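You operate a simulated robot arm through the tools that you are given. There is no shell and no other tool. Be economical: measure what you need, move in short steps, check, and stop when the job is done.

The job below is to be done with a simulated two-armed robot. You get a single attempt, and the scene is never put back.

Task
Swap the backup unit's weak battery for the spare with the later date.
Fine: the two small spares stand on the backup unit, dated this year; unit and main breaker off first; old battery on the end table; shut the drawer, switch both on again; leave the other controls. Set down upright: small battery, what you pick out. Where these are worked on the way, their far stop is far enough and under half their travel is too little: main breaker.

Only the result counts: the job must be done as asked and must still hold three seconds after the hand-in. Knocking over, shifting, dropping, spilling or breaking anything else fails it.

Robot
Two 7-joint arms with fingered hands on one trunk that stands fixed in place. Base frame: the origin is at the foot of the trunk, x ahead of it, y to its left, z up. Units: m, rad, N and s.
The left shoulder is at [0.07, 0.132, 1.254], the right one opposite. With the tool pointing down near the work surface each hand reaches from about 0.36 to 0.64 m from the base axis, measured 20 degrees to its own side. Payload 2.3 kg a hand.
Tool frame (each hand has its own): the origin (TCP) lies between the finger pads and is the grasp point; the fingertips stand 0.025 m ahead of it; z points along the fingers, y is the line along which they close. Largest opening 0.088 m; the body of the gripper starts 0.029 m behind the TCP. The gripper is a hand of 3 fingers: y runs from the thumb to the fingers, the wrist lies at [-0.013, -0.097, -0.162] in the tool frame.
Orientation is told as [roll, pitch, yaw] about the base's x, y, z axes, in that order, counted from this pose: with the fingers straight down and the wrist toward the robot, the tool's x, y and z point along [0, 1, 0], [1, 0, 0] and [0, 0, -1] of the base frame.

Tools
- The arms move only by the tool send_rows. It takes "left_increments", "right_increments" or both (then of equal length, played together; a hand with none holds still); each is a list of rows, each a list of 6 numbers: the turn, a rotation vector about the base's x, y, z in units of 6 degrees (1.0 is 6 degrees), then the shift along the base's x, y, z in units of 25 mm (1.0 is 25 mm). In form: [[ax, ay, az, x, y, z], ...]. A call has 1 to 8 rows; each row shifts and turns the commanded pose from where the row before left it. A call with a number of a shift or a turn outside -1 to 1 is refused whole. A row lasts 0.2 s, in which the tool goes at most 0.05 m and 0.15 rad; a call with a longer step from one row to the next is refused whole. Where a pose cannot be reached the arm comes as near as it can. A force on the tool above 90 N (or 10 N above the force at the start of the call, whichever is more), or a blocked arm, ends the call early, and 0.2 s more pass. In this call time passes only in rows, and 0.2 s behind the last. It gives the time, the measured TCP pose, the force on the tool (base axes), the opening and the grip force at its end, in the units of the frame above (readings bear some noise), with the torque about the TCP (base axes, N m) and any sound that the robot's microphone picked up.
- Cameras (640 x 400 px; columns grow to the right, rows downward): "scene" is now at [0.127, -0.0453, 1.5766]; the picture's right is [-0.49, -0.87, 0.00], its down [-0.51, 0.29, -0.81] and it looks along [0.71, -0.40, -0.59] (base axes); focal length 214 px, centre (320, 200). "left" rides on the left gripper at [-0.058, -0.085, -0.099] in its tool frame; the picture's right is [-0.67, -0.35, 0.66], its down [0.69, -0.63, 0.37] and it looks along [0.28, 0.70, 0.66] (tool axes); focal length 261 px, centre (320, 200). "right" rides on the right gripper at [0.058, -0.085, -0.099] in its tool frame; the picture's right is [-0.67, 0.35, -0.66], its down [-0.69, -0.63, 0.37] and it looks along [-0.29, 0.69, 0.66] (tool axes); focal length 261 px, centre (320, 200). There is no depth. A picture from a camera that has moved, and an enlarged one, comes with that camera's place and axes in the base frame and with its lens.
- capture(camera): a new picture of that camera. It takes no simulated time.
- lift_body(by): slides the trunk up (or, below 0, down) by that many m; the arms and the scene camera ride with it, the base frame stays. It gives what a move gives, with no picture.
- finger_targets(index, middle, thumb_bend, thumb_turn, hand): sets how far each is bent, from 0 (flat) to 1 (curled in); at 0.3 the hand is open as for a grip, at 0.7 the pads meet at the TCP. One left out holds its place. A second passes; each finger stops where it meets its share of the squeeze, and holds until it gets a number again. It is the only way to open and close the hand. It gives what a move gives, with no picture; readings hold the bend of each and the force on the fingers (four entries, about 0 where the hand has none), thumb and palm. thumb_turn goes from beside the hand (0) to across from the fingers (1), as for a grip.
- head_to(pan, tilt): turns the head with the scene camera to pan (to the left, within 1.501 rad either way) and tilt (down, from -0.506 to 1.204), counted from straight ahead of the robot. It gives what a move gives.
- enlarge(camera, box): a new picture of the part [left, top, right, bottom] of that camera's present view, enlarged. It takes no simulated time.
- sign_off(): hands the job in; it is judged then, once.

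Go step by step. Nothing tells you positions but the pictures and the camera data: compare them with the known pose of the tool, close in by small moves and look again before you grip or let go. The budget is 120 turns and 94 pictures, counting those below and the enlarged ones. Unless the task says otherwise, let go and move clear before handing in, and close with one line.

The tools are called after "Emit:" as name(argument=value, ...) on one line, values as JSON. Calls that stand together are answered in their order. send_rows: Moves the arms, as the interface text tells. Its arguments: {"type":"object","properties":{"left_increments":{"type":"array"},"right_increments":{"type":"array"}},"required":[]} The other tools are called the same way: lift_body (by) slides the trunk up or down; finger_targets (index, middle, thumb_bend, thumb_turn, hand) moves the fingers one by one; head_to (pan, tilt) turns the head that bears the scene camera; capture (camera) takes a picture; enlarge (camera, box) takes an enlarged picture of a part of a camera's view; sign_off () hands the job in.

At the start:

```text
time: 0.0
left_ee_pos: [0.3258, -0.0325, 1.4382]
left_tcp_rot: [0.001, 0.002, 0.0]
left_ft_force: [0.8, 0.0, -0.4]
left_wrist_torque: [0.0, 0.03, -0.02]
left_opening: 0.0879
left_gripper_force: 0.0
left_shape: jaw
left_bend: [0.3, 0.3, 0.3, 0.98]
left_finger forces: [0.1, 0.0, 0.1, 0.0, 0.1, 0.1]
right_ee_pos: [0.283, -0.3616, 1.4369]
right_tcp_rot: [0.0, -0.001, -0.002]
right_ft_force: [0.6, -0.4, -0.1]
right_wrist_torque: [0.02, -0.03, -0.01]
right_opening: 0.0875
right_gripper_force: 0.1
right_shape: jaw
right_bend: [0.3, 0.3, 0.3, 0.98]
right_finger forces: [0.0, 0.0, 0.0, 0.0, 0.1, 0.1]
trunk travel left (down, up): [-0.812, 0.028]
head pan, tilt: [-0.511, 0.628]
```

scene: 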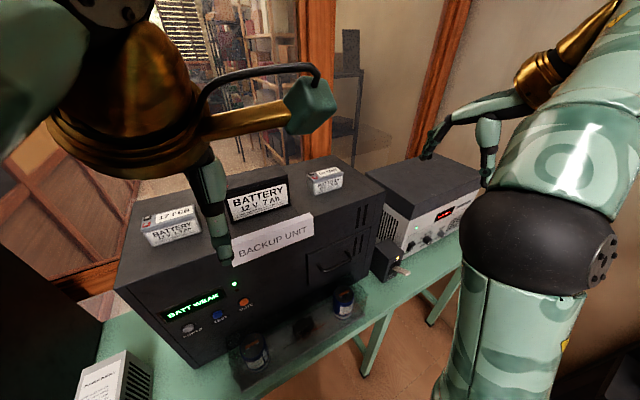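
right: 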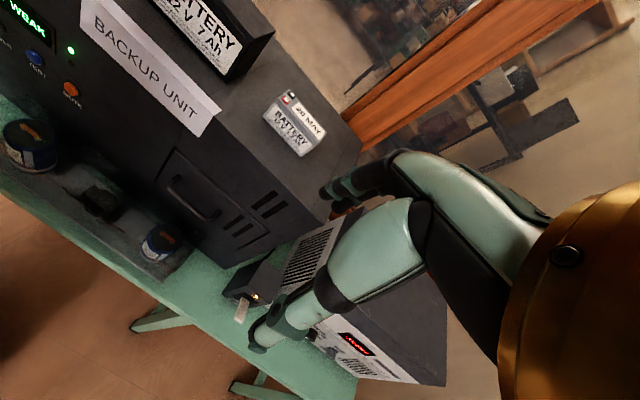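
left: 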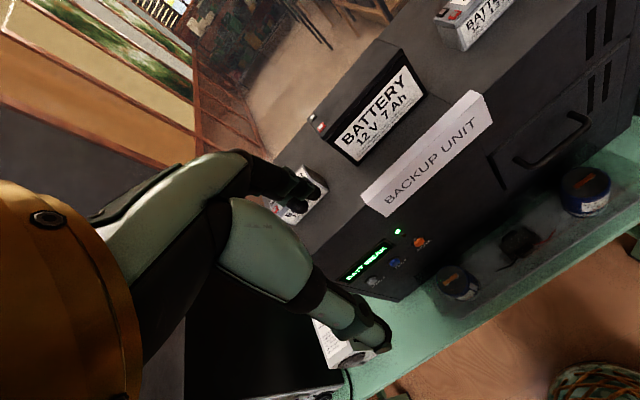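

I see a backup unit with two small spares and one big battery on top, a drawer at its right side, and a small breaker box to the right. I'll look closer at the labels and surroundings first.

Emit:
enlarge(camera="scene", box=[120, 150, 280, 250])

Emit:
enlarge(camera="right", box=[130, 70, 370, 220])

Emit:
enlarge(camera="scene", box=[300, 180, 500, 305])

Emit:
head_to(pan=0.0, tilt=0.9)

Emit:
capture(camera="scene")

```text
4.00 times, centred on (200, 200) of scene
camera zoom: at [0.127, -0.0453, 1.5766], right [-0.49, -0.87, 0.0], down [-0.51, 0.29, -0.81], along [0.71, -0.4, -0.59], focal length 858 px, centre (800, 200)
```

zoom: 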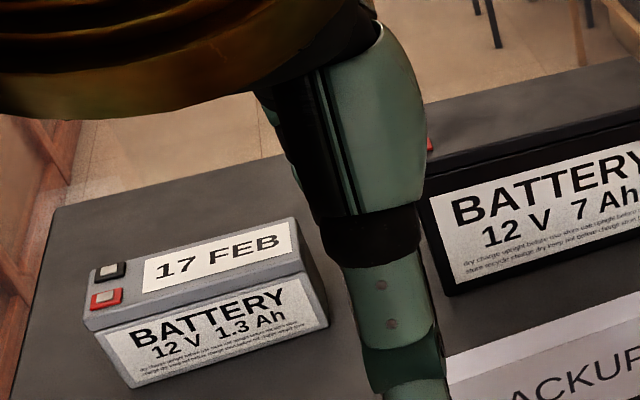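

```text
2.67 times, centred on (250, 145) of right
camera zoom: at [0.1985, -0.3039, 1.5372], right [0.35, -0.67, 0.66], down [-0.63, -0.69, -0.37], along [0.69, -0.29, -0.66], focal length 695 px, centre (507, 347)
```

zoom: 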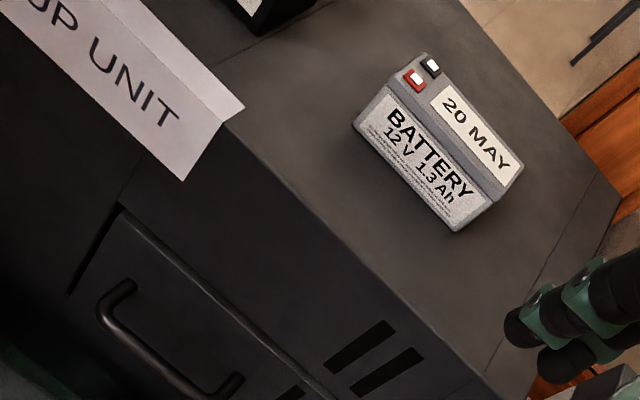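

```text
3.20 times, centred on (400, 242) of scene
camera zoom: at [0.127, -0.0453, 1.5766], right [-0.49, -0.87, 0.0], down [-0.51, 0.29, -0.81], along [0.71, -0.4, -0.59], focal length 686 px, centre (64, 64)
```

zoom: 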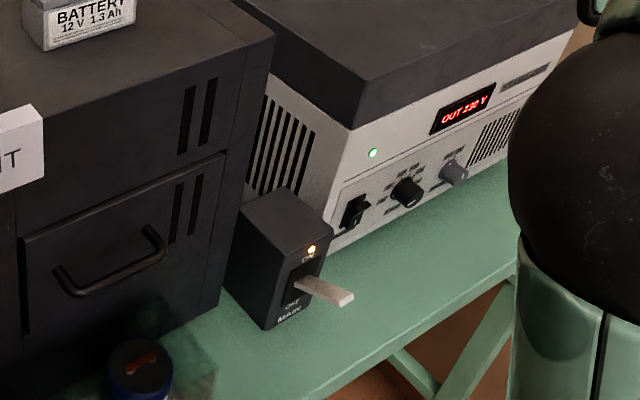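

```text
time: 0.9
left_ee_pos: [0.3261, -0.0311, 1.4373]
left_tcp_rot: [0.0, 0.001, 0.0]
left_ft_force: [-0.4, 0.5, -0.3]
left_wrist_torque: [0.04, 0.0, 0.0]
left_opening: 0.0873
left_gripper_force: 0.1
left_shape: jaw
left_bend: [0.3, 0.3, 0.3, 0.98]
left_finger forces: [0.0, 0.0, 0.1, 0.0, 0.0, 0.1]
right_ee_pos: [0.2822, -0.3618, 1.4384]
right_tcp_rot: [-0.001, -0.001, -0.001]
right_ft_force: [1.0, 0.4, 0.5]
right_wrist_torque: [0.0, 0.03, 0.0]
right_opening: 0.0877
right_gripper_force: 0.2
right_shape: jaw
right_bend: [0.3, 0.3, 0.3, 0.98]
right_finger forces: [0.0, 0.0, 0.1, 0.0, 0.1, 0.1]
trunk travel left (down, up): [-0.812, 0.028]
head pan, tilt: [0.0, 0.901]
```

```text
87 pictures are left
camera scene: at [0.1261, -0.0027, 1.5543], right [0.0, -1.0, 0.0], down [-0.78, 0.0, -0.62], along [0.62, 0.0, -0.78], focal length 214 px, centre (320, 200)
```

scene: 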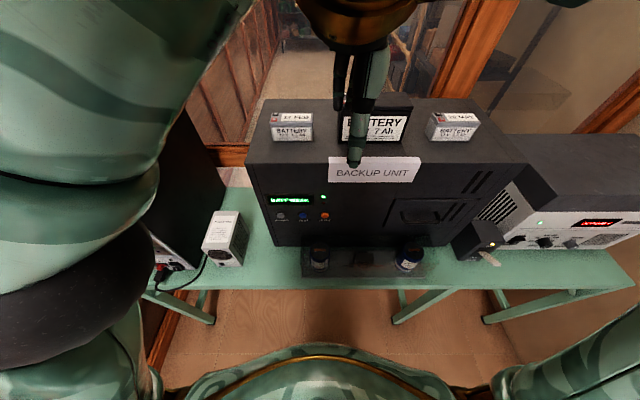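

The later spare is 20 MAY (right). Next I look at the control panel, the left side and for the end table.

Emit:
enlarge(camera="scene", box=[250, 180, 350, 243])

Emit:
enlarge(camera="scene", box=[130, 190, 290, 290])

Emit:
head_to(pan=-1.3, tilt=0.9)

Emit:
capture(camera="scene")

Emit:
head_to(pan=1.2, tilt=0.8)

Emit:
capture(camera="scene")

```text
6.35 times, centred on (300, 212) of scene
camera zoom: at [0.1261, -0.0027, 1.5543], right [0.0, -1.0, 0.0], down [-0.78, 0.0, -0.62], along [0.62, 0.0, -0.78], focal length 1362 px, centre (447, 127)
```

zoom: 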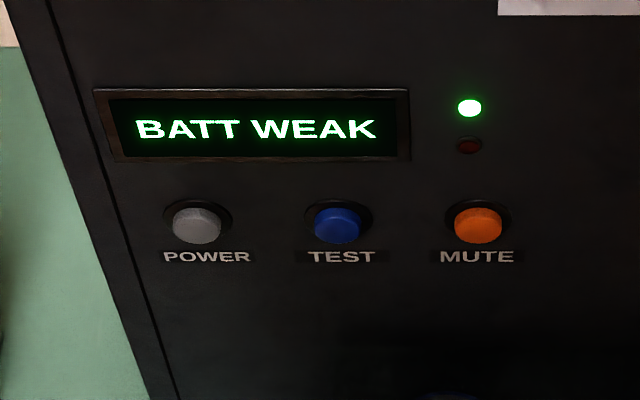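

```text
4.00 times, centred on (210, 240) of scene
camera zoom: at [0.1261, -0.0027, 1.5543], right [0.0, -1.0, 0.0], down [-0.78, 0.0, -0.62], along [0.62, 0.0, -0.78], focal length 858 px, centre (760, 40)
```

zoom: 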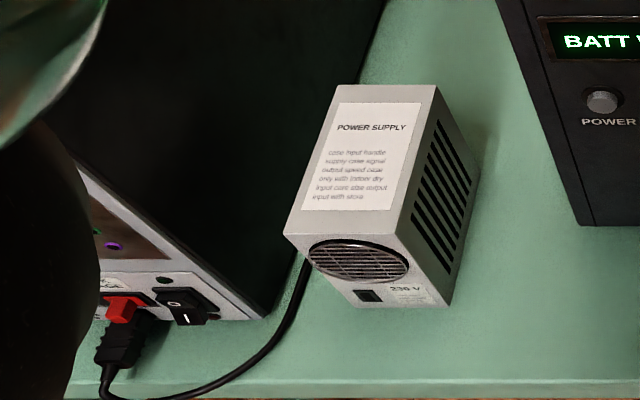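

```text
time: 2.4
left_ee_pos: [0.3262, -0.0307, 1.4384]
left_tcp_rot: [-0.001, 0.002, 0.002]
left_ft_force: [0.2, -0.3, -0.1]
left_wrist_torque: [0.0, -0.01, -0.02]
left_opening: 0.0875
left_gripper_force: 0.0
left_shape: jaw
left_bend: [0.3, 0.3, 0.3, 0.98]
left_finger forces: [0.0, 0.0, 0.1, 0.0, 0.0, 0.0]
right_ee_pos: [0.2831, -0.3627, 1.4379]
right_tcp_rot: [0.0, -0.003, -0.002]
right_ft_force: [0.0, -0.5, -0.3]
right_wrist_torque: [-0.01, 0.01, -0.03]
right_opening: 0.0874
right_gripper_force: 0.2
right_shape: jaw
right_bend: [0.3, 0.3, 0.3, 0.98]
right_finger forces: [0.1, 0.1, 0.0, 0.0, 0.0, 0.0]
trunk travel left (down, up): [-0.812, 0.028]
head pan, tilt: [-1.3, 0.901]
```

```text
84 pictures are left
camera scene: at [0.0709, -0.0753, 1.5543], right [-0.96, -0.27, 0.0], down [-0.21, 0.76, -0.62], along [0.17, -0.6, -0.78], focal length 214 px, centre (320, 200)
```

scene: 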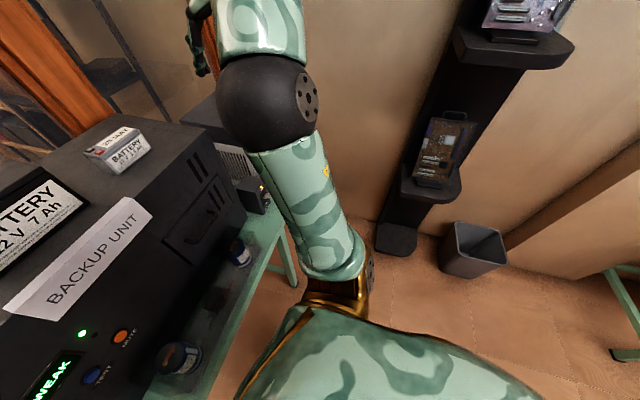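

```text
time: 4.7
left_ee_pos: [0.3263, -0.0311, 1.4373]
left_tcp_rot: [0.0, 0.003, 0.0]
left_ft_force: [0.8, 0.0, -0.7]
left_wrist_torque: [0.0, -0.04, 0.0]
left_opening: 0.0876
left_gripper_force: 0.1
left_shape: jaw
left_bend: [0.3, 0.3, 0.3, 0.98]
left_finger forces: [0.0, 0.0, 0.0, 0.1, 0.1, 0.0]
right_ee_pos: [0.2819, -0.3619, 1.4379]
right_tcp_rot: [0.001, -0.002, 0.0]
right_ft_force: [0.0, 0.0, -0.8]
right_wrist_torque: [-0.02, -0.01, 0.0]
right_opening: 0.0876
right_gripper_force: 0.2
right_shape: jaw
right_bend: [0.3, 0.3, 0.3, 0.98]
right_finger forces: [0.0, 0.0, 0.0, 0.0, 0.0, 0.1]
trunk travel left (down, up): [-0.812, 0.028]
head pan, tilt: [1.201, 0.799]
```

```text
83 pictures are left
camera scene: at [0.0799, 0.0727, 1.5622], right [0.93, -0.36, 0.0], down [-0.26, -0.67, -0.7], along [0.25, 0.65, -0.72], focal length 214 px, centre (320, 200)
```

scene: 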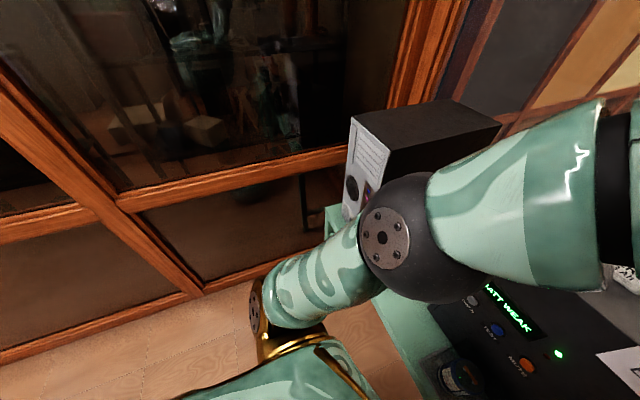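

I have not found the end table yet; looking further.

Emit:
head_to(pan=-0.6, tilt=1.2)

Emit:
capture(camera="scene")

Emit:
head_to(pan=0.5, tilt=1.1)

Emit:
capture(camera="scene")

Emit:
capture(camera="left")

```text
time: 6.5
left_ee_pos: [0.3258, -0.0313, 1.4371]
left_tcp_rot: [-0.001, 0.001, 0.0]
left_ft_force: [-1.4, -0.2, -0.2]
left_wrist_torque: [-0.01, -0.04, 0.01]
left_opening: 0.088
left_gripper_force: 0.0
left_shape: jaw
left_bend: [0.3, 0.3, 0.3, 0.98]
left_finger forces: [0.0, 0.1, 0.0, 0.0, 0.0, 0.0]
right_ee_pos: [0.2828, -0.3609, 1.4374]
right_tcp_rot: [0.0, -0.003, -0.002]
right_ft_force: [0.4, -0.4, -0.5]
right_wrist_torque: [-0.01, -0.02, 0.01]
right_opening: 0.0877
right_gripper_force: 0.1
right_shape: jaw
right_bend: [0.3, 0.3, 0.3, 0.98]
right_finger forces: [0.0, 0.0, 0.1, 0.0, 0.1, 0.0]
trunk travel left (down, up): [-0.812, 0.028]
head pan, tilt: [-0.6, 1.201]
```

```text
82 pictures are left
camera scene: at [0.0968, -0.0341, 1.5345], right [-0.56, -0.83, 0.0], down [-0.77, 0.53, -0.36], along [0.3, -0.2, -0.93], focal length 214 px, centre (320, 200)
```

scene: 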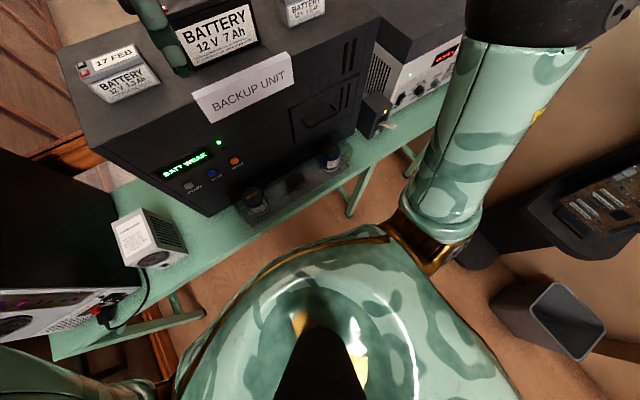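

```text
time: 7.8
left_ee_pos: [0.3273, -0.0307, 1.4371]
left_tcp_rot: [0.001, 0.002, 0.0]
left_ft_force: [-0.7, 0.5, -0.5]
left_wrist_torque: [-0.03, 0.01, 0.02]
left_opening: 0.0875
left_gripper_force: 0.0
left_shape: jaw
left_bend: [0.3, 0.3, 0.3, 0.98]
left_finger forces: [0.0, 0.0, 0.0, 0.0, 0.1, 0.0]
right_ee_pos: [0.2822, -0.3625, 1.4396]
right_tcp_rot: [0.0, -0.001, -0.001]
right_ft_force: [-0.3, 0.8, -1.3]
right_wrist_torque: [-0.02, -0.03, -0.01]
right_opening: 0.0874
right_gripper_force: 0.1
right_shape: jaw
right_bend: [0.3, 0.3, 0.3, 0.98]
right_finger forces: [0.0, 0.0, 0.0, 0.0, 0.1, 0.1]
trunk travel left (down, up): [-0.812, 0.028]
head pan, tilt: [0.499, 1.1]
```

```text
81 pictures are left
camera scene: at [0.1062, 0.0276, 1.5405], right [0.48, -0.88, 0.0], down [-0.78, -0.43, -0.45], along [0.4, 0.22, -0.89], focal length 214 px, centre (320, 200)
```

scene: 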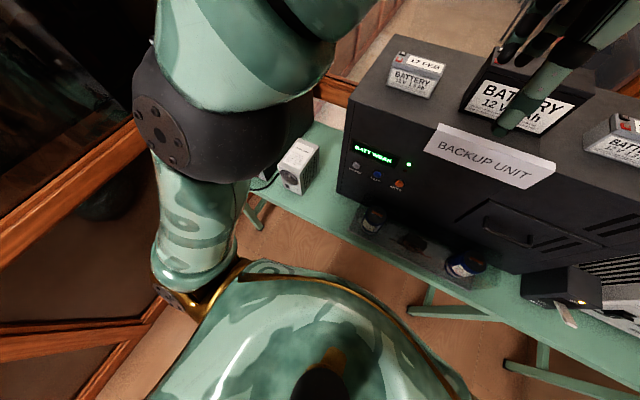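

```text
80 pictures are left
camera left: at [0.2407, -0.0896, 1.5359], right [-0.35, -0.67, -0.66], down [-0.63, 0.69, -0.37], along [0.69, 0.28, -0.66], focal length 261 px, centre (320, 200)
```

left: 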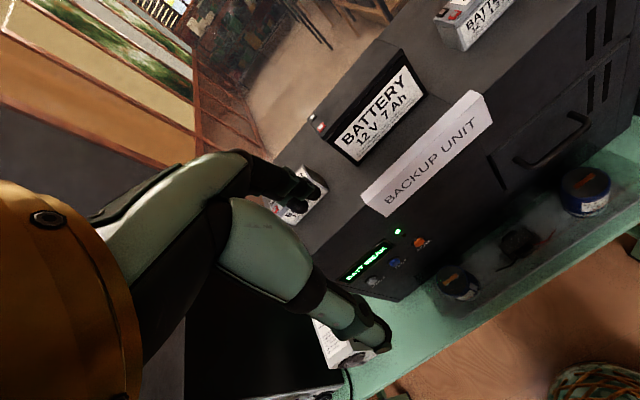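

Still searching for the end table: I check far right and far left, and the view under the left hand.

Emit:
head_to(pan=-1.5, tilt=0.6)

Emit:
capture(camera="scene")

Emit:
head_to(pan=1.5, tilt=1.0)

Emit:
capture(camera="scene")

Emit:
enlarge(camera="left", box=[400, 250, 640, 400])

```text
time: 9.7
left_ee_pos: [0.3273, -0.032, 1.4376]
left_tcp_rot: [-0.002, 0.001, 0.0]
left_ft_force: [-1.0, -0.7, -0.2]
left_wrist_torque: [-0.01, -0.02, 0.04]
left_opening: 0.0877
left_gripper_force: 0.0
left_shape: jaw
left_bend: [0.3, 0.3, 0.3, 0.98]
left_finger forces: [0.0, 0.0, 0.0, 0.0, 0.0, 0.1]
right_ee_pos: [0.282, -0.3614, 1.4378]
right_tcp_rot: [0.0, -0.002, -0.003]
right_ft_force: [0.0, -0.3, -0.1]
right_wrist_torque: [0.02, 0.03, 0.04]
right_opening: 0.0878
right_gripper_force: 0.0
right_shape: jaw
right_bend: [0.3, 0.3, 0.3, 0.98]
right_finger forces: [0.0, 0.1, 0.0, 0.1, 0.1, 0.1]
trunk travel left (down, up): [-0.812, 0.028]
head pan, tilt: [-1.499, 0.6]
```

```text
79 pictures are left
camera scene: at [0.057, -0.0907, 1.5791], right [-1.0, -0.07, 0.0], down [-0.04, 0.56, -0.82], along [0.06, -0.82, -0.57], focal length 214 px, centre (320, 200)
```

scene: 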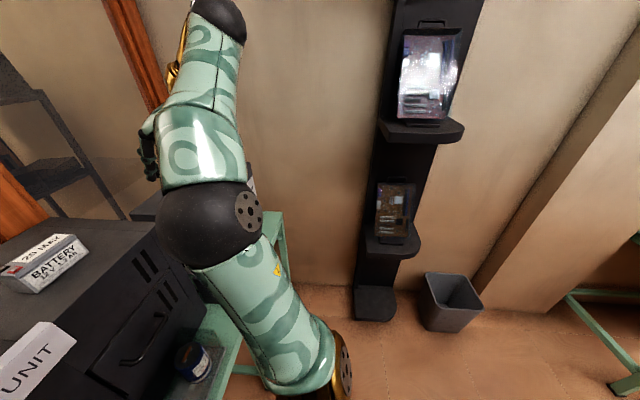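

```text
time: 12.3
left_ee_pos: [0.327, -0.0317, 1.4374]
left_tcp_rot: [0.0, 0.0, -0.002]
left_ft_force: [0.4, 0.0, 0.5]
left_wrist_torque: [-0.01, -0.02, -0.01]
left_opening: 0.0875
left_gripper_force: 0.2
left_shape: jaw
left_bend: [0.3, 0.3, 0.3, 0.98]
left_finger forces: [0.0, 0.1, 0.0, 0.1, 0.0, 0.0]
right_ee_pos: [0.2824, -0.3627, 1.4376]
right_tcp_rot: [0.0, 0.0, -0.002]
right_ft_force: [-0.4, 0.0, -1.1]
right_wrist_torque: [-0.04, -0.03, -0.01]
right_opening: 0.0874
right_gripper_force: 0.1
right_shape: jaw
right_bend: [0.3, 0.3, 0.3, 0.98]
right_finger forces: [0.1, 0.1, 0.0, 0.1, 0.1, 0.0]
trunk travel left (down, up): [-0.812, 0.028]
head pan, tilt: [1.499, 1.0]
```

```text
78 pictures are left
camera scene: at [0.0557, 0.067, 1.5471], right [1.0, -0.07, 0.0], down [-0.06, -0.84, -0.54], along [0.04, 0.54, -0.84], focal length 214 px, centre (320, 200)
```

scene: 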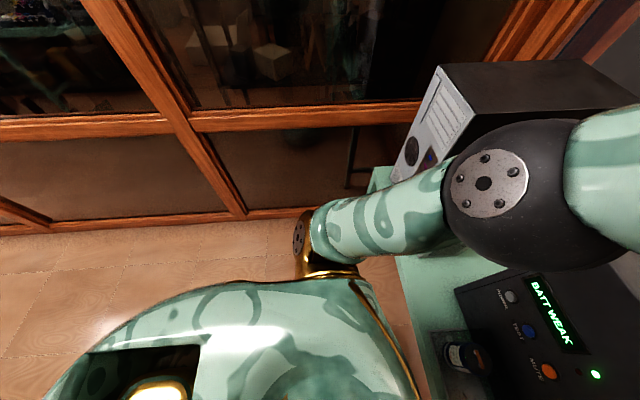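

```text
2.67 times, centred on (520, 325) of left
camera zoom: at [0.2407, -0.0896, 1.5359], right [-0.35, -0.67, -0.66], down [-0.63, 0.69, -0.37], along [0.69, 0.28, -0.66], focal length 695 px, centre (-213, -133)
```

zoom: 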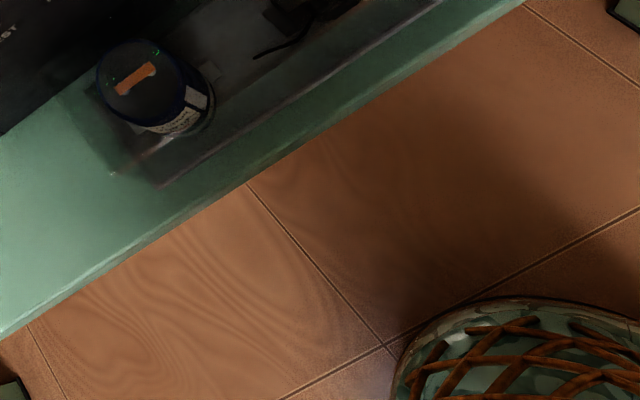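

The end table may be hidden behind my right arm. I'll yaw the right hand so its camera looks to the right.

Emit:
send_rows(right_increments=[[0, 0, -1, 0, 0.3, 0], [0, 0, -1, 0, 0.3, 0], [0, 0, -1, 0, 0.3, 0], [0, 0, -1, 0, 0.3, 0], [0, 0, -1, 0, 0.3, 0], [0, 0, -1, 0, 0.3, 0], [0, 0, -1, 0, 0.3, 0], [0, 0, -1, 0, 0.3, 0]])

Emit:
capture(camera="right")

Emit:
head_to(pan=-1.0, tilt=0.6)

Emit:
capture(camera="scene")

```text
time: 14.1
left_ee_pos: [0.3274, -0.0306, 1.4364]
left_tcp_rot: [0.0, 0.003, 0.002]
left_ft_force: [0.7, 0.3, 0.7]
left_wrist_torque: [-0.01, 0.01, 0.0]
left_opening: 0.0875
left_gripper_force: 0.0
left_shape: jaw
left_bend: [0.3, 0.3, 0.3, 0.98]
left_finger forces: [0.0, 0.0, 0.0, 0.1, 0.0, 0.0]
right_ee_pos: [0.2838, -0.3074, 1.4347]
right_tcp_rot: [0.013, 0.012, -0.849]
right_ft_force: [0.0, 0.7, -0.6]
right_wrist_torque: [0.02, -0.01, 0.0]
right_opening: 0.0877
right_gripper_force: 0.1
right_shape: jaw
right_bend: [0.3, 0.3, 0.3, 0.98]
right_finger forces: [0.1, 0.0, 0.1, 0.1, 0.0, 0.1]
trunk travel left (down, up): [-0.812, 0.028]
head pan, tilt: [1.499, 1.0]
```

```text
76 pictures are left
camera right: at [0.2712, -0.207, 1.5371], right [-0.27, -0.71, 0.64], down [-0.93, 0.03, -0.37], along [0.24, -0.7, -0.67], focal length 261 px, centre (320, 200)
```

right: 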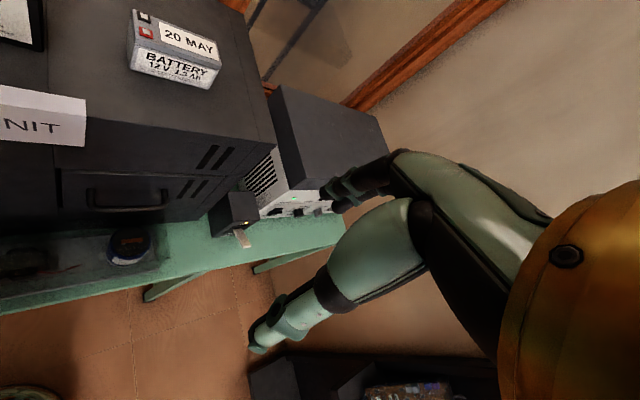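

```text
time: 16.4
left_ee_pos: [0.3262, -0.0323, 1.4369]
left_tcp_rot: [0.0, 0.001, 0.001]
left_ft_force: [0.2, -0.3, -0.2]
left_wrist_torque: [-0.04, 0.01, 0.03]
left_opening: 0.0878
left_gripper_force: 0.1
left_shape: jaw
left_bend: [0.3, 0.3, 0.3, 0.98]
left_finger forces: [0.1, 0.1, 0.0, 0.1, 0.1, 0.0]
right_ee_pos: [0.2825, -0.3059, 1.4368]
right_tcp_rot: [0.009, 0.01, -0.851]
right_ft_force: [-0.9, 0.0, 1.3]
right_wrist_torque: [0.0, 0.02, 0.03]
right_opening: 0.0876
right_gripper_force: 0.1
right_shape: jaw
right_bend: [0.3, 0.3, 0.3, 0.98]
right_finger forces: [0.0, 0.0, 0.0, 0.0, 0.0, 0.0]
trunk travel left (down, up): [-0.812, 0.028]
head pan, tilt: [-1.0, 0.6]
```

```text
75 pictures are left
camera scene: at [0.0985, -0.0768, 1.5791], right [-0.84, -0.54, 0.0], down [-0.31, 0.48, -0.82], along [0.45, -0.69, -0.57], focal length 214 px, centre (320, 200)
```

scene: 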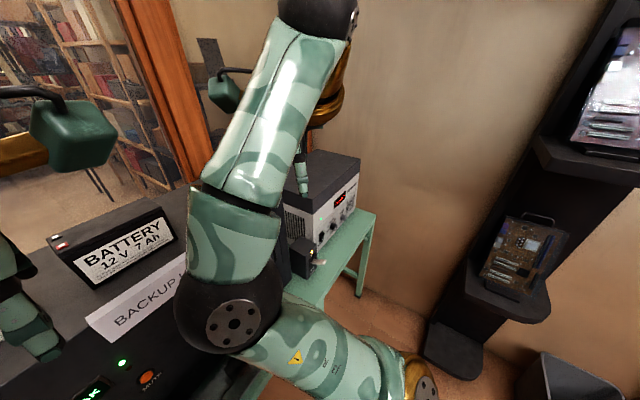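

No separate table is in reach, so I take the "end table" as the green table the unit stands on. Rough triangulation: breaker lever tip ≈(0.374,-0.537,0.93), drawer handle ≈(0.49,-0.29,0.97), POWER ≈(0.45,0.10,1.08), unit top ≈1.28. I'll turn the right hand back and start to point it forward.

Emit:
send_rows(right_increments=[[0, 0, 1, 0, -0.3, 0], [0, 0, 1, 0, -0.3, 0], [0, 0, 1, 0, -0.3, 0], [0, 0, 1, 0, -0.3, 0], [0, 0, 1, 0, -0.3, 0], [0, 0, 1, 0, -0.3, 0], [0, 0, 1, 0, -0.3, 0], [0, 0, 1, 0, -0.3, 0]], left_increments=[[0, -1, 0, 0, 0.7, -0.3], [0, -1, 0, 0, 0.7, -0.3], [0, -1, 0, 0, 0.7, -0.3], [0, -1, 0, 0, 0.7, -0.3], [0, -1, 0, 0, 0.7, -0.3], [0, -1, 0, 0, 0.7, -0.3], [0, -1, 0, 0, 0.7, -0.3], [0, -1, 0, 0, 0.7, -0.3]])

Emit:
send_rows(right_increments=[[0, -1, 0, 0, -0.2, -0.7], [0, -1, 0, 0, -0.2, -0.7], [0, -1, 0, 0, -0.2, -0.7], [0, -1, 0, 0, -0.2, -0.7], [0, -1, 0, 0, -0.2, -0.7], [0, -1, 0, 0, -0.2, -0.7], [0, -1, 0, 0, -0.2, -0.7], [0, -1, 0, 0, -0.2, -0.7]], left_increments=[[0, -1, 0, 0, 0, -0.3], [0, -1, 0, 0, 0, -0.3], [0, -1, 0, 0, 0, -0.3], [0, -1, 0, 0, 0, -0.3], [0, -1, 0, 0, 0, -0.3], [0, -1, 0, 0, 0, -0.3], [0, -1, 0, 0, 0, -0.3], [0, 0, 0, 0, 0, 0]])

Emit:
head_to(pan=-0.3, tilt=0.8)

Emit:
capture(camera="scene")

Emit:
capture(camera="left")

Emit:
capture(camera="right")

```text
time: 18.2
left_ee_pos: [0.3261, 0.1097, 1.3777]
left_tcp_rot: [-0.003, -0.837, -0.001]
left_ft_force: [0.0, -0.4, -0.1]
left_wrist_torque: [0.03, -0.03, 0.04]
left_opening: 0.0877
left_gripper_force: 0.0
left_shape: jaw
left_bend: [0.3, 0.3, 0.3, 0.98]
left_finger forces: [0.0, 0.0, 0.1, 0.0, 0.0, 0.1]
right_ee_pos: [0.2838, -0.363, 1.4381]
right_tcp_rot: [-0.002, -0.002, 0.003]
right_ft_force: [-0.4, 0.3, -0.1]
right_wrist_torque: [0.03, -0.03, -0.05]
right_opening: 0.0877
right_gripper_force: 0.0
right_shape: jaw
right_bend: [0.3, 0.3, 0.3, 0.98]
right_finger forces: [0.0, 0.1, 0.1, 0.0, 0.0, 0.0]
trunk travel left (down, up): [-0.812, 0.028]
head pan, tilt: [-1.0, 0.6]
```

```text
time: 20.0
left_ee_pos: [0.3731, 0.0632, 1.3859]
left_tcp_rot: [2.275, -1.569, -2.275]
left_ft_force: [0.4, -0.7, 0.1]
left_wrist_torque: [-0.01, 0.02, 0.05]
left_opening: 0.0878
left_gripper_force: 0.0
left_shape: jaw
left_bend: [0.3, 0.3, 0.3, 0.98]
left_finger forces: [0.0, 0.0, 0.0, 0.0, 0.0, 0.0]
left hand out of reach, approached as far as the arm can: row 1, 2, 3, 4, 5, 6
right_ee_pos: [0.281, -0.4041, 1.2967]
right_tcp_rot: [0.005, -0.84, -0.004]
right_ft_force: [-0.5, -0.7, 1.0]
right_wrist_torque: [0.02, 0.03, 0.01]
right_opening: 0.0874
right_gripper_force: 0.0
right_shape: jaw
right_bend: [0.3, 0.3, 0.3, 0.98]
right_finger forces: [0.1, 0.0, 0.0, 0.0, 0.0, 0.0]
trunk travel left (down, up): [-0.812, 0.028]
head pan, tilt: [-1.0, 0.6]
```

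```text
time: 21.1
left_ee_pos: [0.3734, 0.0654, 1.3851]
left_tcp_rot: [0.073, -1.568, -0.075]
left_ft_force: [0.0, 0.0, 1.0]
left_wrist_torque: [0.01, 0.0, 0.03]
left_opening: 0.0878
left_gripper_force: 0.0
left_shape: jaw
left_bend: [0.3, 0.3, 0.3, 0.98]
left_finger forces: [0.0, 0.0, 0.1, 0.0, 0.0, 0.0]
right_ee_pos: [0.2819, -0.4037, 1.2966]
right_tcp_rot: [0.0, -0.838, -0.001]
right_ft_force: [-0.1, 0.4, -1.0]
right_wrist_torque: [0.01, 0.0, -0.01]
right_opening: 0.0878
right_gripper_force: 0.0
right_shape: jaw
right_bend: [0.3, 0.3, 0.3, 0.98]
right_finger forces: [0.0, 0.0, 0.1, 0.0, 0.1, 0.1]
trunk travel left (down, up): [-0.812, 0.028]
head pan, tilt: [-0.3, 0.799]
```

```text
74 pictures are left
camera scene: at [0.1276, -0.0265, 1.5622], right [-0.3, -0.95, 0.0], down [-0.68, 0.21, -0.7], along [0.67, -0.21, -0.72], focal length 214 px, centre (320, 200)
```

scene: 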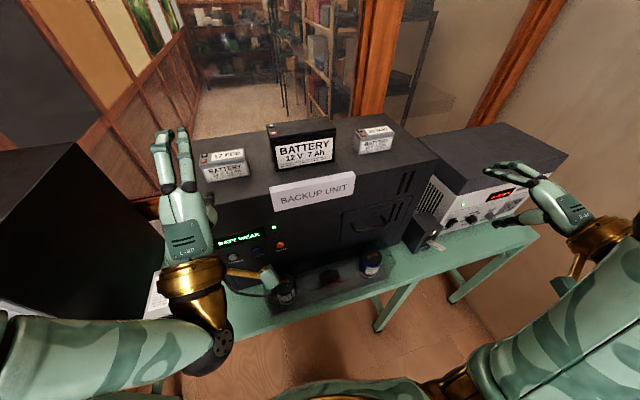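

```text
73 pictures are left
camera left: at [0.2733, 0.0066, 1.2993], right [0.65, -0.67, -0.35], down [0.37, 0.69, -0.63], along [0.66, 0.28, 0.69], focal length 261 px, centre (320, 200)
```

left: 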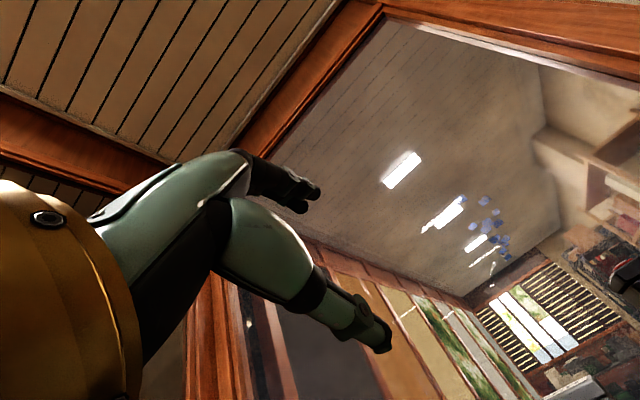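

```text
72 pictures are left
camera right: at [0.1526, -0.3446, 1.3002], right [-0.26, -0.67, 0.7], down [-0.15, -0.69, -0.71], along [0.96, -0.29, 0.07], focal length 261 px, centre (320, 200)
```

right: 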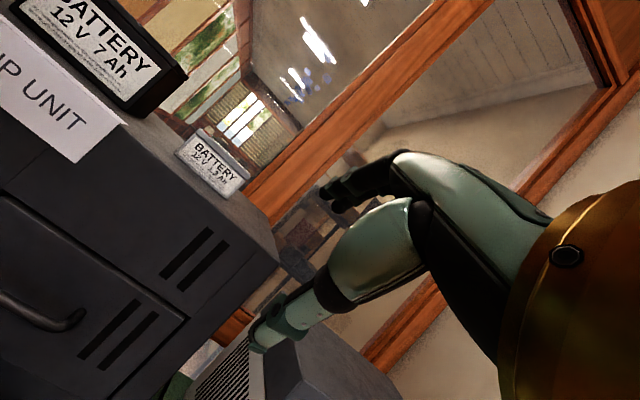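

Left hand overshoots reach when fully forward; a pitch near -55° works. I'll pinch the left fingers as a poker and bring it down before the POWER button.

Emit:
finger_targets(hand="left", index=0.7, middle=0.7, thumb_bend=0.7)

Emit:
send_rows(left_increments=[[0, 1, 0, 0, 0, -1], [0, 1, 0, 0, 0, -1], [0, 1, 0, 0, 0, -1], [0, 1, 0, 0, 0, -1], [0, 1, 0, 0, 0, -1], [0, 0, 0, 0, 0, -1], [0, 0, 0, 0, 0, -1]])

Emit:
head_to(pan=0.0, tilt=0.8)

Emit:
capture(camera="scene")

Emit:
capture(camera="left")

```text
time: 22.1
left_ee_pos: [0.3724, 0.0646, 1.386]
left_tcp_rot: [0.051, -1.568, -0.053]
left_ft_force: [-0.2, 0.2, 0.5]
left_wrist_torque: [0.03, -0.01, 0.03]
left_opening: 0.0
left_gripper_force: 0.0
left_shape: fingers
left_bend: [0.7, 0.7, 0.7, 0.98]
left_finger forces: [0.0, 0.1, 0.0, 0.0, 0.1, 0.0]
right_ee_pos: [0.2838, -0.4036, 1.2968]
right_tcp_rot: [0.0, -0.841, -0.003]
right_ft_force: [-1.1, 0.1, -0.5]
right_wrist_torque: [0.01, -0.01, 0.01]
right_opening: 0.0876
right_gripper_force: 0.0
right_shape: jaw
right_bend: [0.3, 0.3, 0.3, 0.98]
right_finger forces: [0.1, 0.0, 0.0, 0.0, 0.0, 0.1]
trunk travel left (down, up): [-0.812, 0.028]
head pan, tilt: [-0.3, 0.799]
```

```text
time: 23.7
left_ee_pos: [0.3918, 0.0491, 1.213]
left_tcp_rot: [-0.002, -1.045, -0.001]
left_ft_force: [0.5, 0.7, -0.2]
left_wrist_torque: [0.05, 0.0, -0.01]
left_opening: 0.0001
left_gripper_force: 0.2
left_shape: fingers
left_bend: [0.7, 0.7, 0.7, 0.98]
left_finger forces: [0.0, 0.0, 0.1, 0.0, 0.0, 0.0]
left hand out of reach, approached as far as the arm can: row 1, 2, 3, 4
right_ee_pos: [0.2837, -0.403, 1.2958]
right_tcp_rot: [0.0, -0.838, -0.001]
right_ft_force: [0.1, -0.7, 0.4]
right_wrist_torque: [0.0, -0.01, 0.02]
right_opening: 0.0876
right_gripper_force: 0.2
right_shape: jaw
right_bend: [0.3, 0.3, 0.3, 0.98]
right_finger forces: [0.1, 0.0, 0.0, 0.0, 0.0, 0.0]
trunk travel left (down, up): [-0.812, 0.028]
head pan, tilt: [-0.3, 0.799]
```

```text
time: 24.5
left_ee_pos: [0.3885, 0.0485, 1.2131]
left_tcp_rot: [0.0, -1.048, 0.0]
left_ft_force: [-0.3, 0.4, -0.7]
left_wrist_torque: [-0.02, -0.02, -0.03]
left_opening: 0.0
left_gripper_force: 0.0
left_shape: fingers
left_bend: [0.7, 0.7, 0.7, 0.98]
left_finger forces: [0.0, 0.1, 0.0, 0.1, 0.1, 0.0]
right_ee_pos: [0.2818, -0.4033, 1.2968]
right_tcp_rot: [0.001, -0.84, -0.002]
right_ft_force: [0.9, 0.2, 0.3]
right_wrist_torque: [-0.01, 0.02, -0.03]
right_opening: 0.0876
right_gripper_force: 0.1
right_shape: jaw
right_bend: [0.3, 0.3, 0.3, 0.98]
right_finger forces: [0.0, 0.1, 0.0, 0.0, 0.0, 0.0]
trunk travel left (down, up): [-0.812, 0.028]
head pan, tilt: [0.0, 0.799]
```

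```text
71 pictures are left
camera scene: at [0.1313, -0.0025, 1.5622], right [0.0, -1.0, 0.0], down [-0.72, 0.0, -0.7], along [0.7, 0.0, -0.72], focal length 214 px, centre (320, 200)
```

scene: 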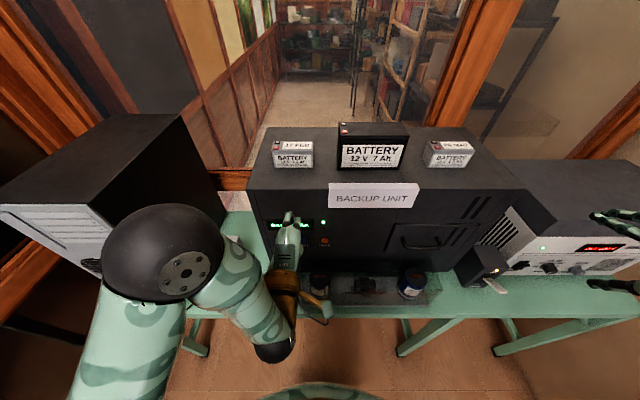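

```text
70 pictures are left
camera left: at [0.2599, -0.0084, 1.1882], right [0.39, -0.67, -0.63], down [0.0, 0.69, -0.73], along [0.92, 0.28, 0.27], focal length 261 px, centre (320, 200)
```

left: 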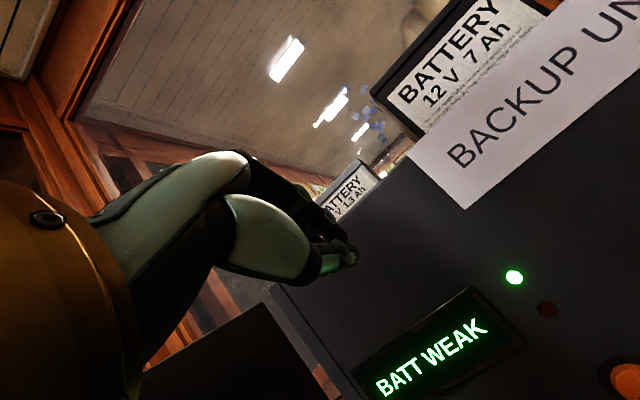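

LED triangulates to (0.488,-0.011,1.11), so the face is at x≈0.488 and POWER ≈(0.478,0.111,1.042). I bring the left fingertips in front of it.

Emit:
send_rows(left_increments=[[0, 0, 0, 0, 0.4, -0.9], [0, 0, 0, 0, 0.4, -0.9], [0, 0, 0, 0, 0.4, -0.9], [0, 0, 0, 0, 0.4, -0.9], [0, 0, 0, 0, 0.4, -0.9], [0, 0, 0, 0, 0.3, -0.9], [0, 0, 0, 0, 0.2, -0.9]])

Emit:
enlarge(camera="scene", box=[220, 180, 380, 280])

Emit:
capture(camera="left")

```text
time: 26.1
left_ee_pos: [0.4234, 0.1106, 1.0684]
left_tcp_rot: [-0.001, -1.043, 0.0]
left_ft_force: [-0.1, 0.3, 0.8]
left_wrist_torque: [0.01, 0.01, -0.03]
left_opening: 0.0
left_gripper_force: 0.0
left_shape: fingers
left_bend: [0.7, 0.7, 0.7, 0.98]
left_finger forces: [0.0, 0.0, 0.1, 0.0, 0.0, 0.0]
left hand out of reach, approached as far as the arm can: row 3, 4, 5, 6, 7
right_ee_pos: [0.2823, -0.4014, 1.2959]
right_tcp_rot: [0.0, -0.837, -0.002]
right_ft_force: [0.9, 0.2, -0.1]
right_wrist_torque: [0.0, 0.0, -0.03]
right_opening: 0.0875
right_gripper_force: 0.1
right_shape: jaw
right_bend: [0.3, 0.3, 0.3, 0.98]
right_finger forces: [0.0, 0.0, 0.0, 0.0, 0.1, 0.0]
trunk travel left (down, up): [-0.812, 0.028]
head pan, tilt: [0.0, 0.799]
```

```text
4.00 times, centred on (300, 230) of scene
camera zoom: at [0.1319, -0.0023, 1.5622], right [0.0, -1.0, 0.0], down [-0.72, 0.0, -0.7], along [0.7, 0.0, -0.72], focal length 858 px, centre (400, 80)
```

zoom: 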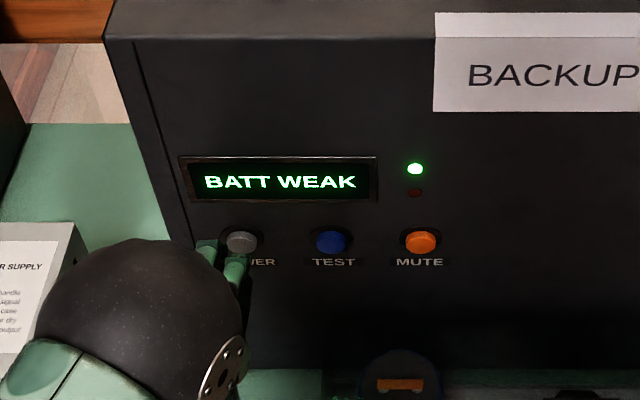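

```text
68 pictures are left
camera left: at [0.293, 0.0521, 1.0423], right [0.39, -0.67, -0.63], down [0.0, 0.69, -0.73], along [0.92, 0.28, 0.27], focal length 261 px, centre (320, 200)
```

left: 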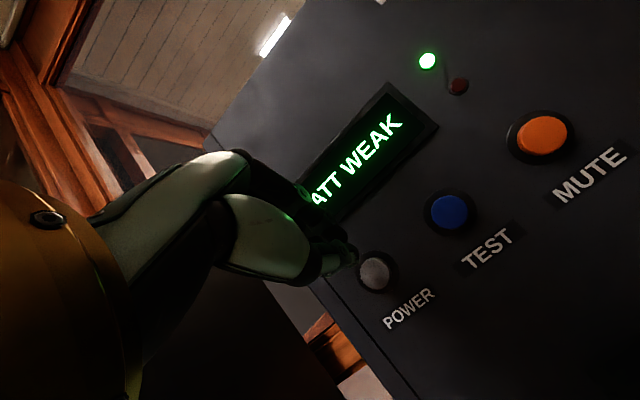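

POWER refines to (0.484,0.114,1.03); tips are now near (0.445,0.112,1.056). I lower ~25 mm and edge forward.

Emit:
send_rows(left_increments=[[0, 0, 0, 0.6, 0, -0.5], [0, 0, 0, 0.6, 0, -0.5]])

Emit:
enlarge(camera="scene", box=[220, 180, 380, 280])

Emit:
enlarge(camera="left", box=[260, 180, 460, 305])

```text
time: 26.7
left_ee_pos: [0.4532, 0.1104, 1.0406]
left_tcp_rot: [0.0, -1.045, 0.002]
left_ft_force: [0.4, 0.1, -0.5]
left_wrist_torque: [0.0, 0.02, -0.06]
left_opening: 0.0
left_gripper_force: 0.0
left_shape: fingers
left_bend: [0.7, 0.7, 0.7, 0.98]
left_finger forces: [0.5, 0.1, 0.0, 0.0, 0.0, 0.1]
right_ee_pos: [0.2839, -0.4016, 1.2968]
right_tcp_rot: [0.001, -0.837, -0.001]
right_ft_force: [0.8, 0.2, 1.1]
right_wrist_torque: [0.0, 0.01, 0.0]
right_opening: 0.0878
right_gripper_force: 0.1
right_shape: jaw
right_bend: [0.3, 0.3, 0.3, 0.98]
right_finger forces: [0.0, 0.0, 0.0, 0.0, 0.0, 0.0]
trunk travel left (down, up): [-0.812, 0.028]
head pan, tilt: [0.0, 0.799]
```

```text
4.00 times, centred on (300, 230) of scene
camera zoom: at [0.1322, -0.0021, 1.5621], right [0.0, -1.0, 0.0], down [-0.72, 0.0, -0.7], along [0.7, 0.0, -0.72], focal length 858 px, centre (400, 80)
```

zoom: 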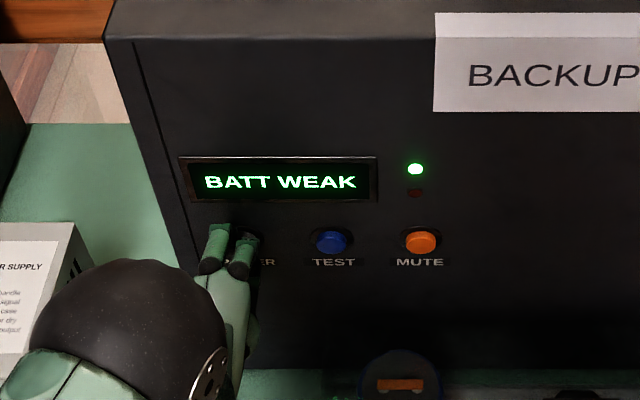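

```text
3.20 times, centred on (360, 242) of left
camera zoom: at [0.3229, 0.0525, 1.0167], right [0.39, -0.67, -0.63], down [0.0, 0.69, -0.73], along [0.92, 0.28, 0.27], focal length 834 px, centre (192, 64)
```

zoom: 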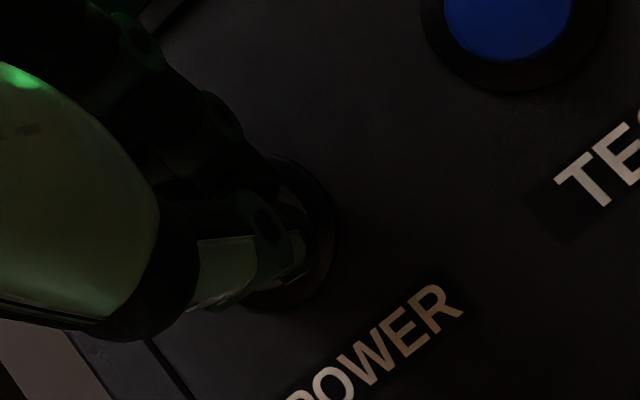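

The tips just touch the button. I push forward about 10 mm and return.

Emit:
send_rows(left_increments=[[0, 0, 0, 0.25, 0, 0], [0, 0, 0, 0.25, 0, 0]])

Emit:
enlarge(camera="scene", box=[220, 180, 380, 280])

```text
time: 27.3
left_ee_pos: [0.4593, 0.1099, 1.0435]
left_tcp_rot: [0.001, -1.051, -0.002]
left_ft_force: [-7.1, -0.8, -0.1]
left_wrist_torque: [-0.03, 0.06, 0.0]
left_opening: 0.0
left_gripper_force: 4.1
left_shape: fingers
left_bend: [0.71, 0.71, 0.69, 0.98]
left_finger forces: [5.1, 2.8, 0.0, 0.0, 0.0, 0.1]
right_ee_pos: [0.2773, -0.4026, 1.2973]
right_tcp_rot: [-0.001, -0.844, -0.002]
right_ft_force: [-0.4, 0.0, -0.2]
right_wrist_torque: [-0.03, -0.01, -0.02]
right_opening: 0.0874
right_gripper_force: 0.0
right_shape: jaw
right_bend: [0.3, 0.3, 0.3, 0.98]
right_finger forces: [0.0, 0.0, 0.0, 0.0, 0.0, 0.1]
trunk travel left (down, up): [-0.812, 0.028]
head pan, tilt: [0.0, 0.799]
heard: click
```

```text
4.00 times, centred on (300, 230) of scene
camera zoom: at [0.1256, -0.0029, 1.5627], right [0.0, -1.0, 0.0], down [-0.71, 0.0, -0.7], along [0.7, 0.0, -0.71], focal length 858 px, centre (400, 80)
```

zoom: 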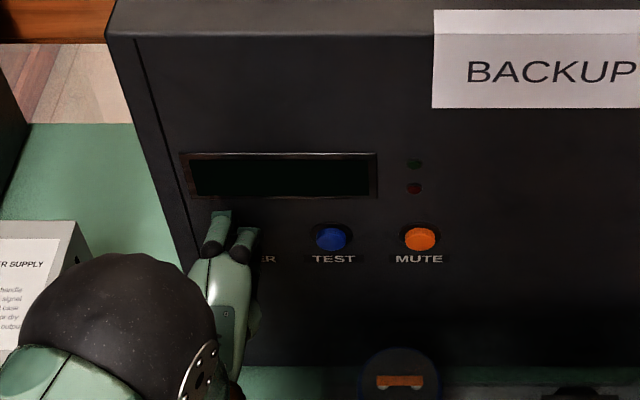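

The unit is off (display dark, click). I withdraw the left hand and bring the right hand down toward the breaker lever.

Emit:
send_rows(left_increments=[[0, 0, 0, -0.8, 0.2, 0.3], [0, 0, 0, -0.8, 0.4, 1], [0, 0, 0, 0, 0.4, 1], [0, 0, 0, 0, 0.4, 1], [0, 0, 0, 0, 0.4, 1], [0, 0, 0, 0, 0.4, 1], [0, 0, 0, 0, 0.4, 1], [0, 0, 0, 0, 0.4, 0]], right_increments=[[0, -1, 0, 0.0, -0.8, -0.8], [0, -1, 0, 0.0, -0.8, -0.8], [0, 0, 0, 0.0, -0.8, -0.8], [0, 0, 0, 0, -0.8, -1], [0, 0, 0, 0.2, -0.8, -1], [0, 0, 0, 0.3, -0.7, -1], [0, 0, 0, 0.3, -0.6, -1], [0, 0, 0, 0.3, 0, -1]])

Emit:
head_to(pan=-0.8, tilt=0.8)

Emit:
capture(camera="scene")

Emit:
capture(camera="right")

```text
time: 29.1
left_ee_pos: [0.4308, 0.187, 1.1977]
left_tcp_rot: [0.0, -1.046, -0.004]
left_ft_force: [0.9, -0.5, 0.2]
left_wrist_torque: [0.03, 0.0, -0.01]
left_opening: 0.0
left_gripper_force: 0.1
left_shape: fingers
left_bend: [0.7, 0.7, 0.7, 0.98]
left_finger forces: [0.2, 0.0, 0.1, 0.1, 0.1, 0.0]
left hand out of reach, approached as far as the arm can: row 7
right_ee_pos: [0.3102, -0.5359, 1.1128]
right_tcp_rot: [0.0, -1.049, -0.001]
right_ft_force: [1.2, 0.4, 0.2]
right_wrist_torque: [-0.01, 0.0, 0.01]
right_opening: 0.0875
right_gripper_force: 0.2
right_shape: jaw
right_bend: [0.3, 0.3, 0.3, 0.98]
right_finger forces: [0.0, 0.0, 0.0, 0.0, 0.0, 0.0]
trunk travel left (down, up): [-0.812, 0.028]
head pan, tilt: [0.0, 0.799]
```

```text
time: 30.2
left_ee_pos: [0.4301, 0.1853, 1.1978]
left_tcp_rot: [-0.001, -1.044, 0.001]
left_ft_force: [0.2, 0.4, -0.4]
left_wrist_torque: [-0.02, -0.03, -0.01]
left_opening: 0.0002
left_gripper_force: 0.0
left_shape: fingers
left_bend: [0.7, 0.7, 0.7, 0.98]
left_finger forces: [0.1, 0.0, 0.1, 0.0, 0.0, 0.0]
right_ee_pos: [0.3099, -0.5351, 1.1135]
right_tcp_rot: [0.003, -1.049, 0.0]
right_ft_force: [-0.9, 0.2, 0.3]
right_wrist_torque: [0.02, -0.03, 0.0]
right_opening: 0.0876
right_gripper_force: 0.0
right_shape: jaw
right_bend: [0.3, 0.3, 0.3, 0.98]
right_finger forces: [0.0, 0.0, 0.0, 0.1, 0.0, 0.0]
trunk travel left (down, up): [-0.812, 0.028]
head pan, tilt: [-0.799, 0.799]
```

```text
64 pictures are left
camera scene: at [0.107, -0.0604, 1.5622], right [-0.72, -0.7, 0.0], down [-0.5, 0.51, -0.7], along [0.49, -0.5, -0.72], focal length 214 px, centre (320, 200)
```

scene: 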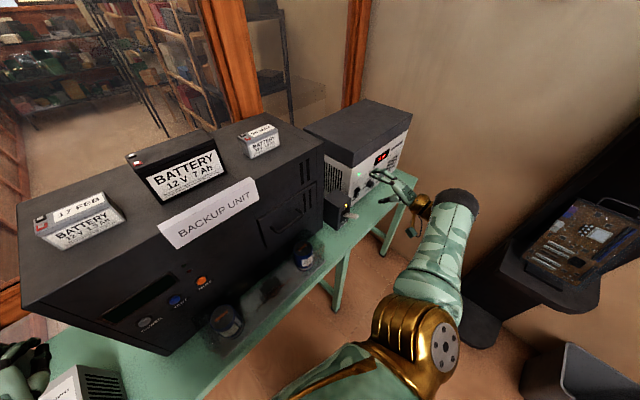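

```text
63 pictures are left
camera right: at [0.1826, -0.4769, 1.089], right [-0.4, -0.67, 0.63], down [0.0, -0.69, -0.73], along [0.92, -0.29, 0.27], focal length 261 px, centre (320, 200)
```

right: 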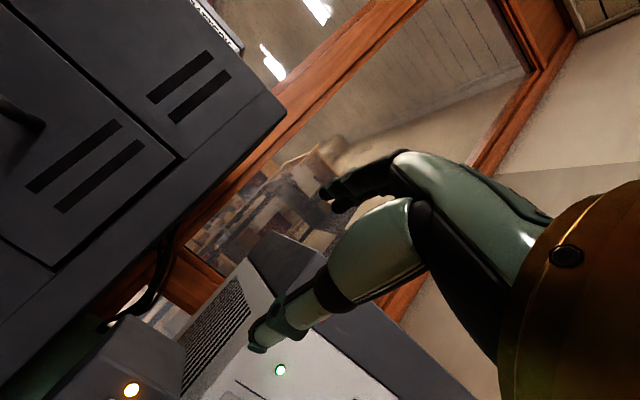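

Emit:
enlarge(camera="scene", box=[310, 150, 430, 225])

Emit:
enlarge(camera="right", box=[60, 300, 220, 400])

```text
5.33 times, centred on (370, 188) of scene
camera zoom: at [0.107, -0.0604, 1.5622], right [-0.72, -0.7, 0.0], down [-0.5, 0.51, -0.7], along [0.49, -0.5, -0.72], focal length 1144 px, centre (53, 267)
```

zoom: 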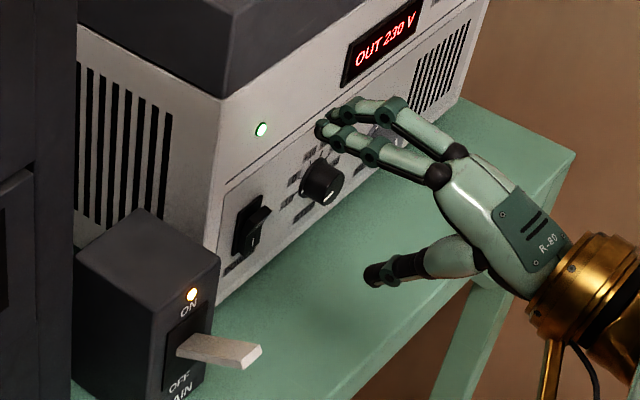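

```text
4.00 times, centred on (140, 350) of right
camera zoom: at [0.1826, -0.4769, 1.089], right [-0.4, -0.67, 0.63], down [0.0, -0.69, -0.73], along [0.92, -0.29, 0.27], focal length 1043 px, centre (1040, -400)
```

zoom: 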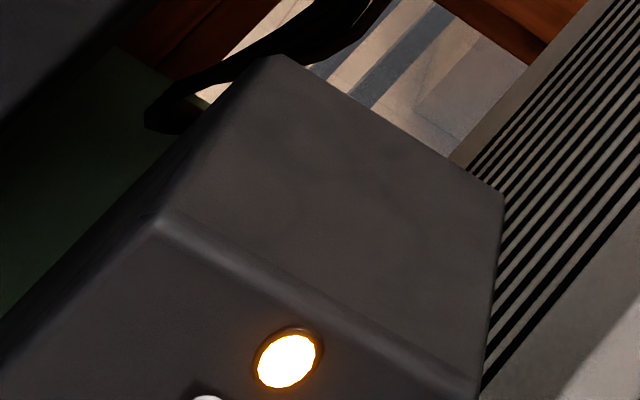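

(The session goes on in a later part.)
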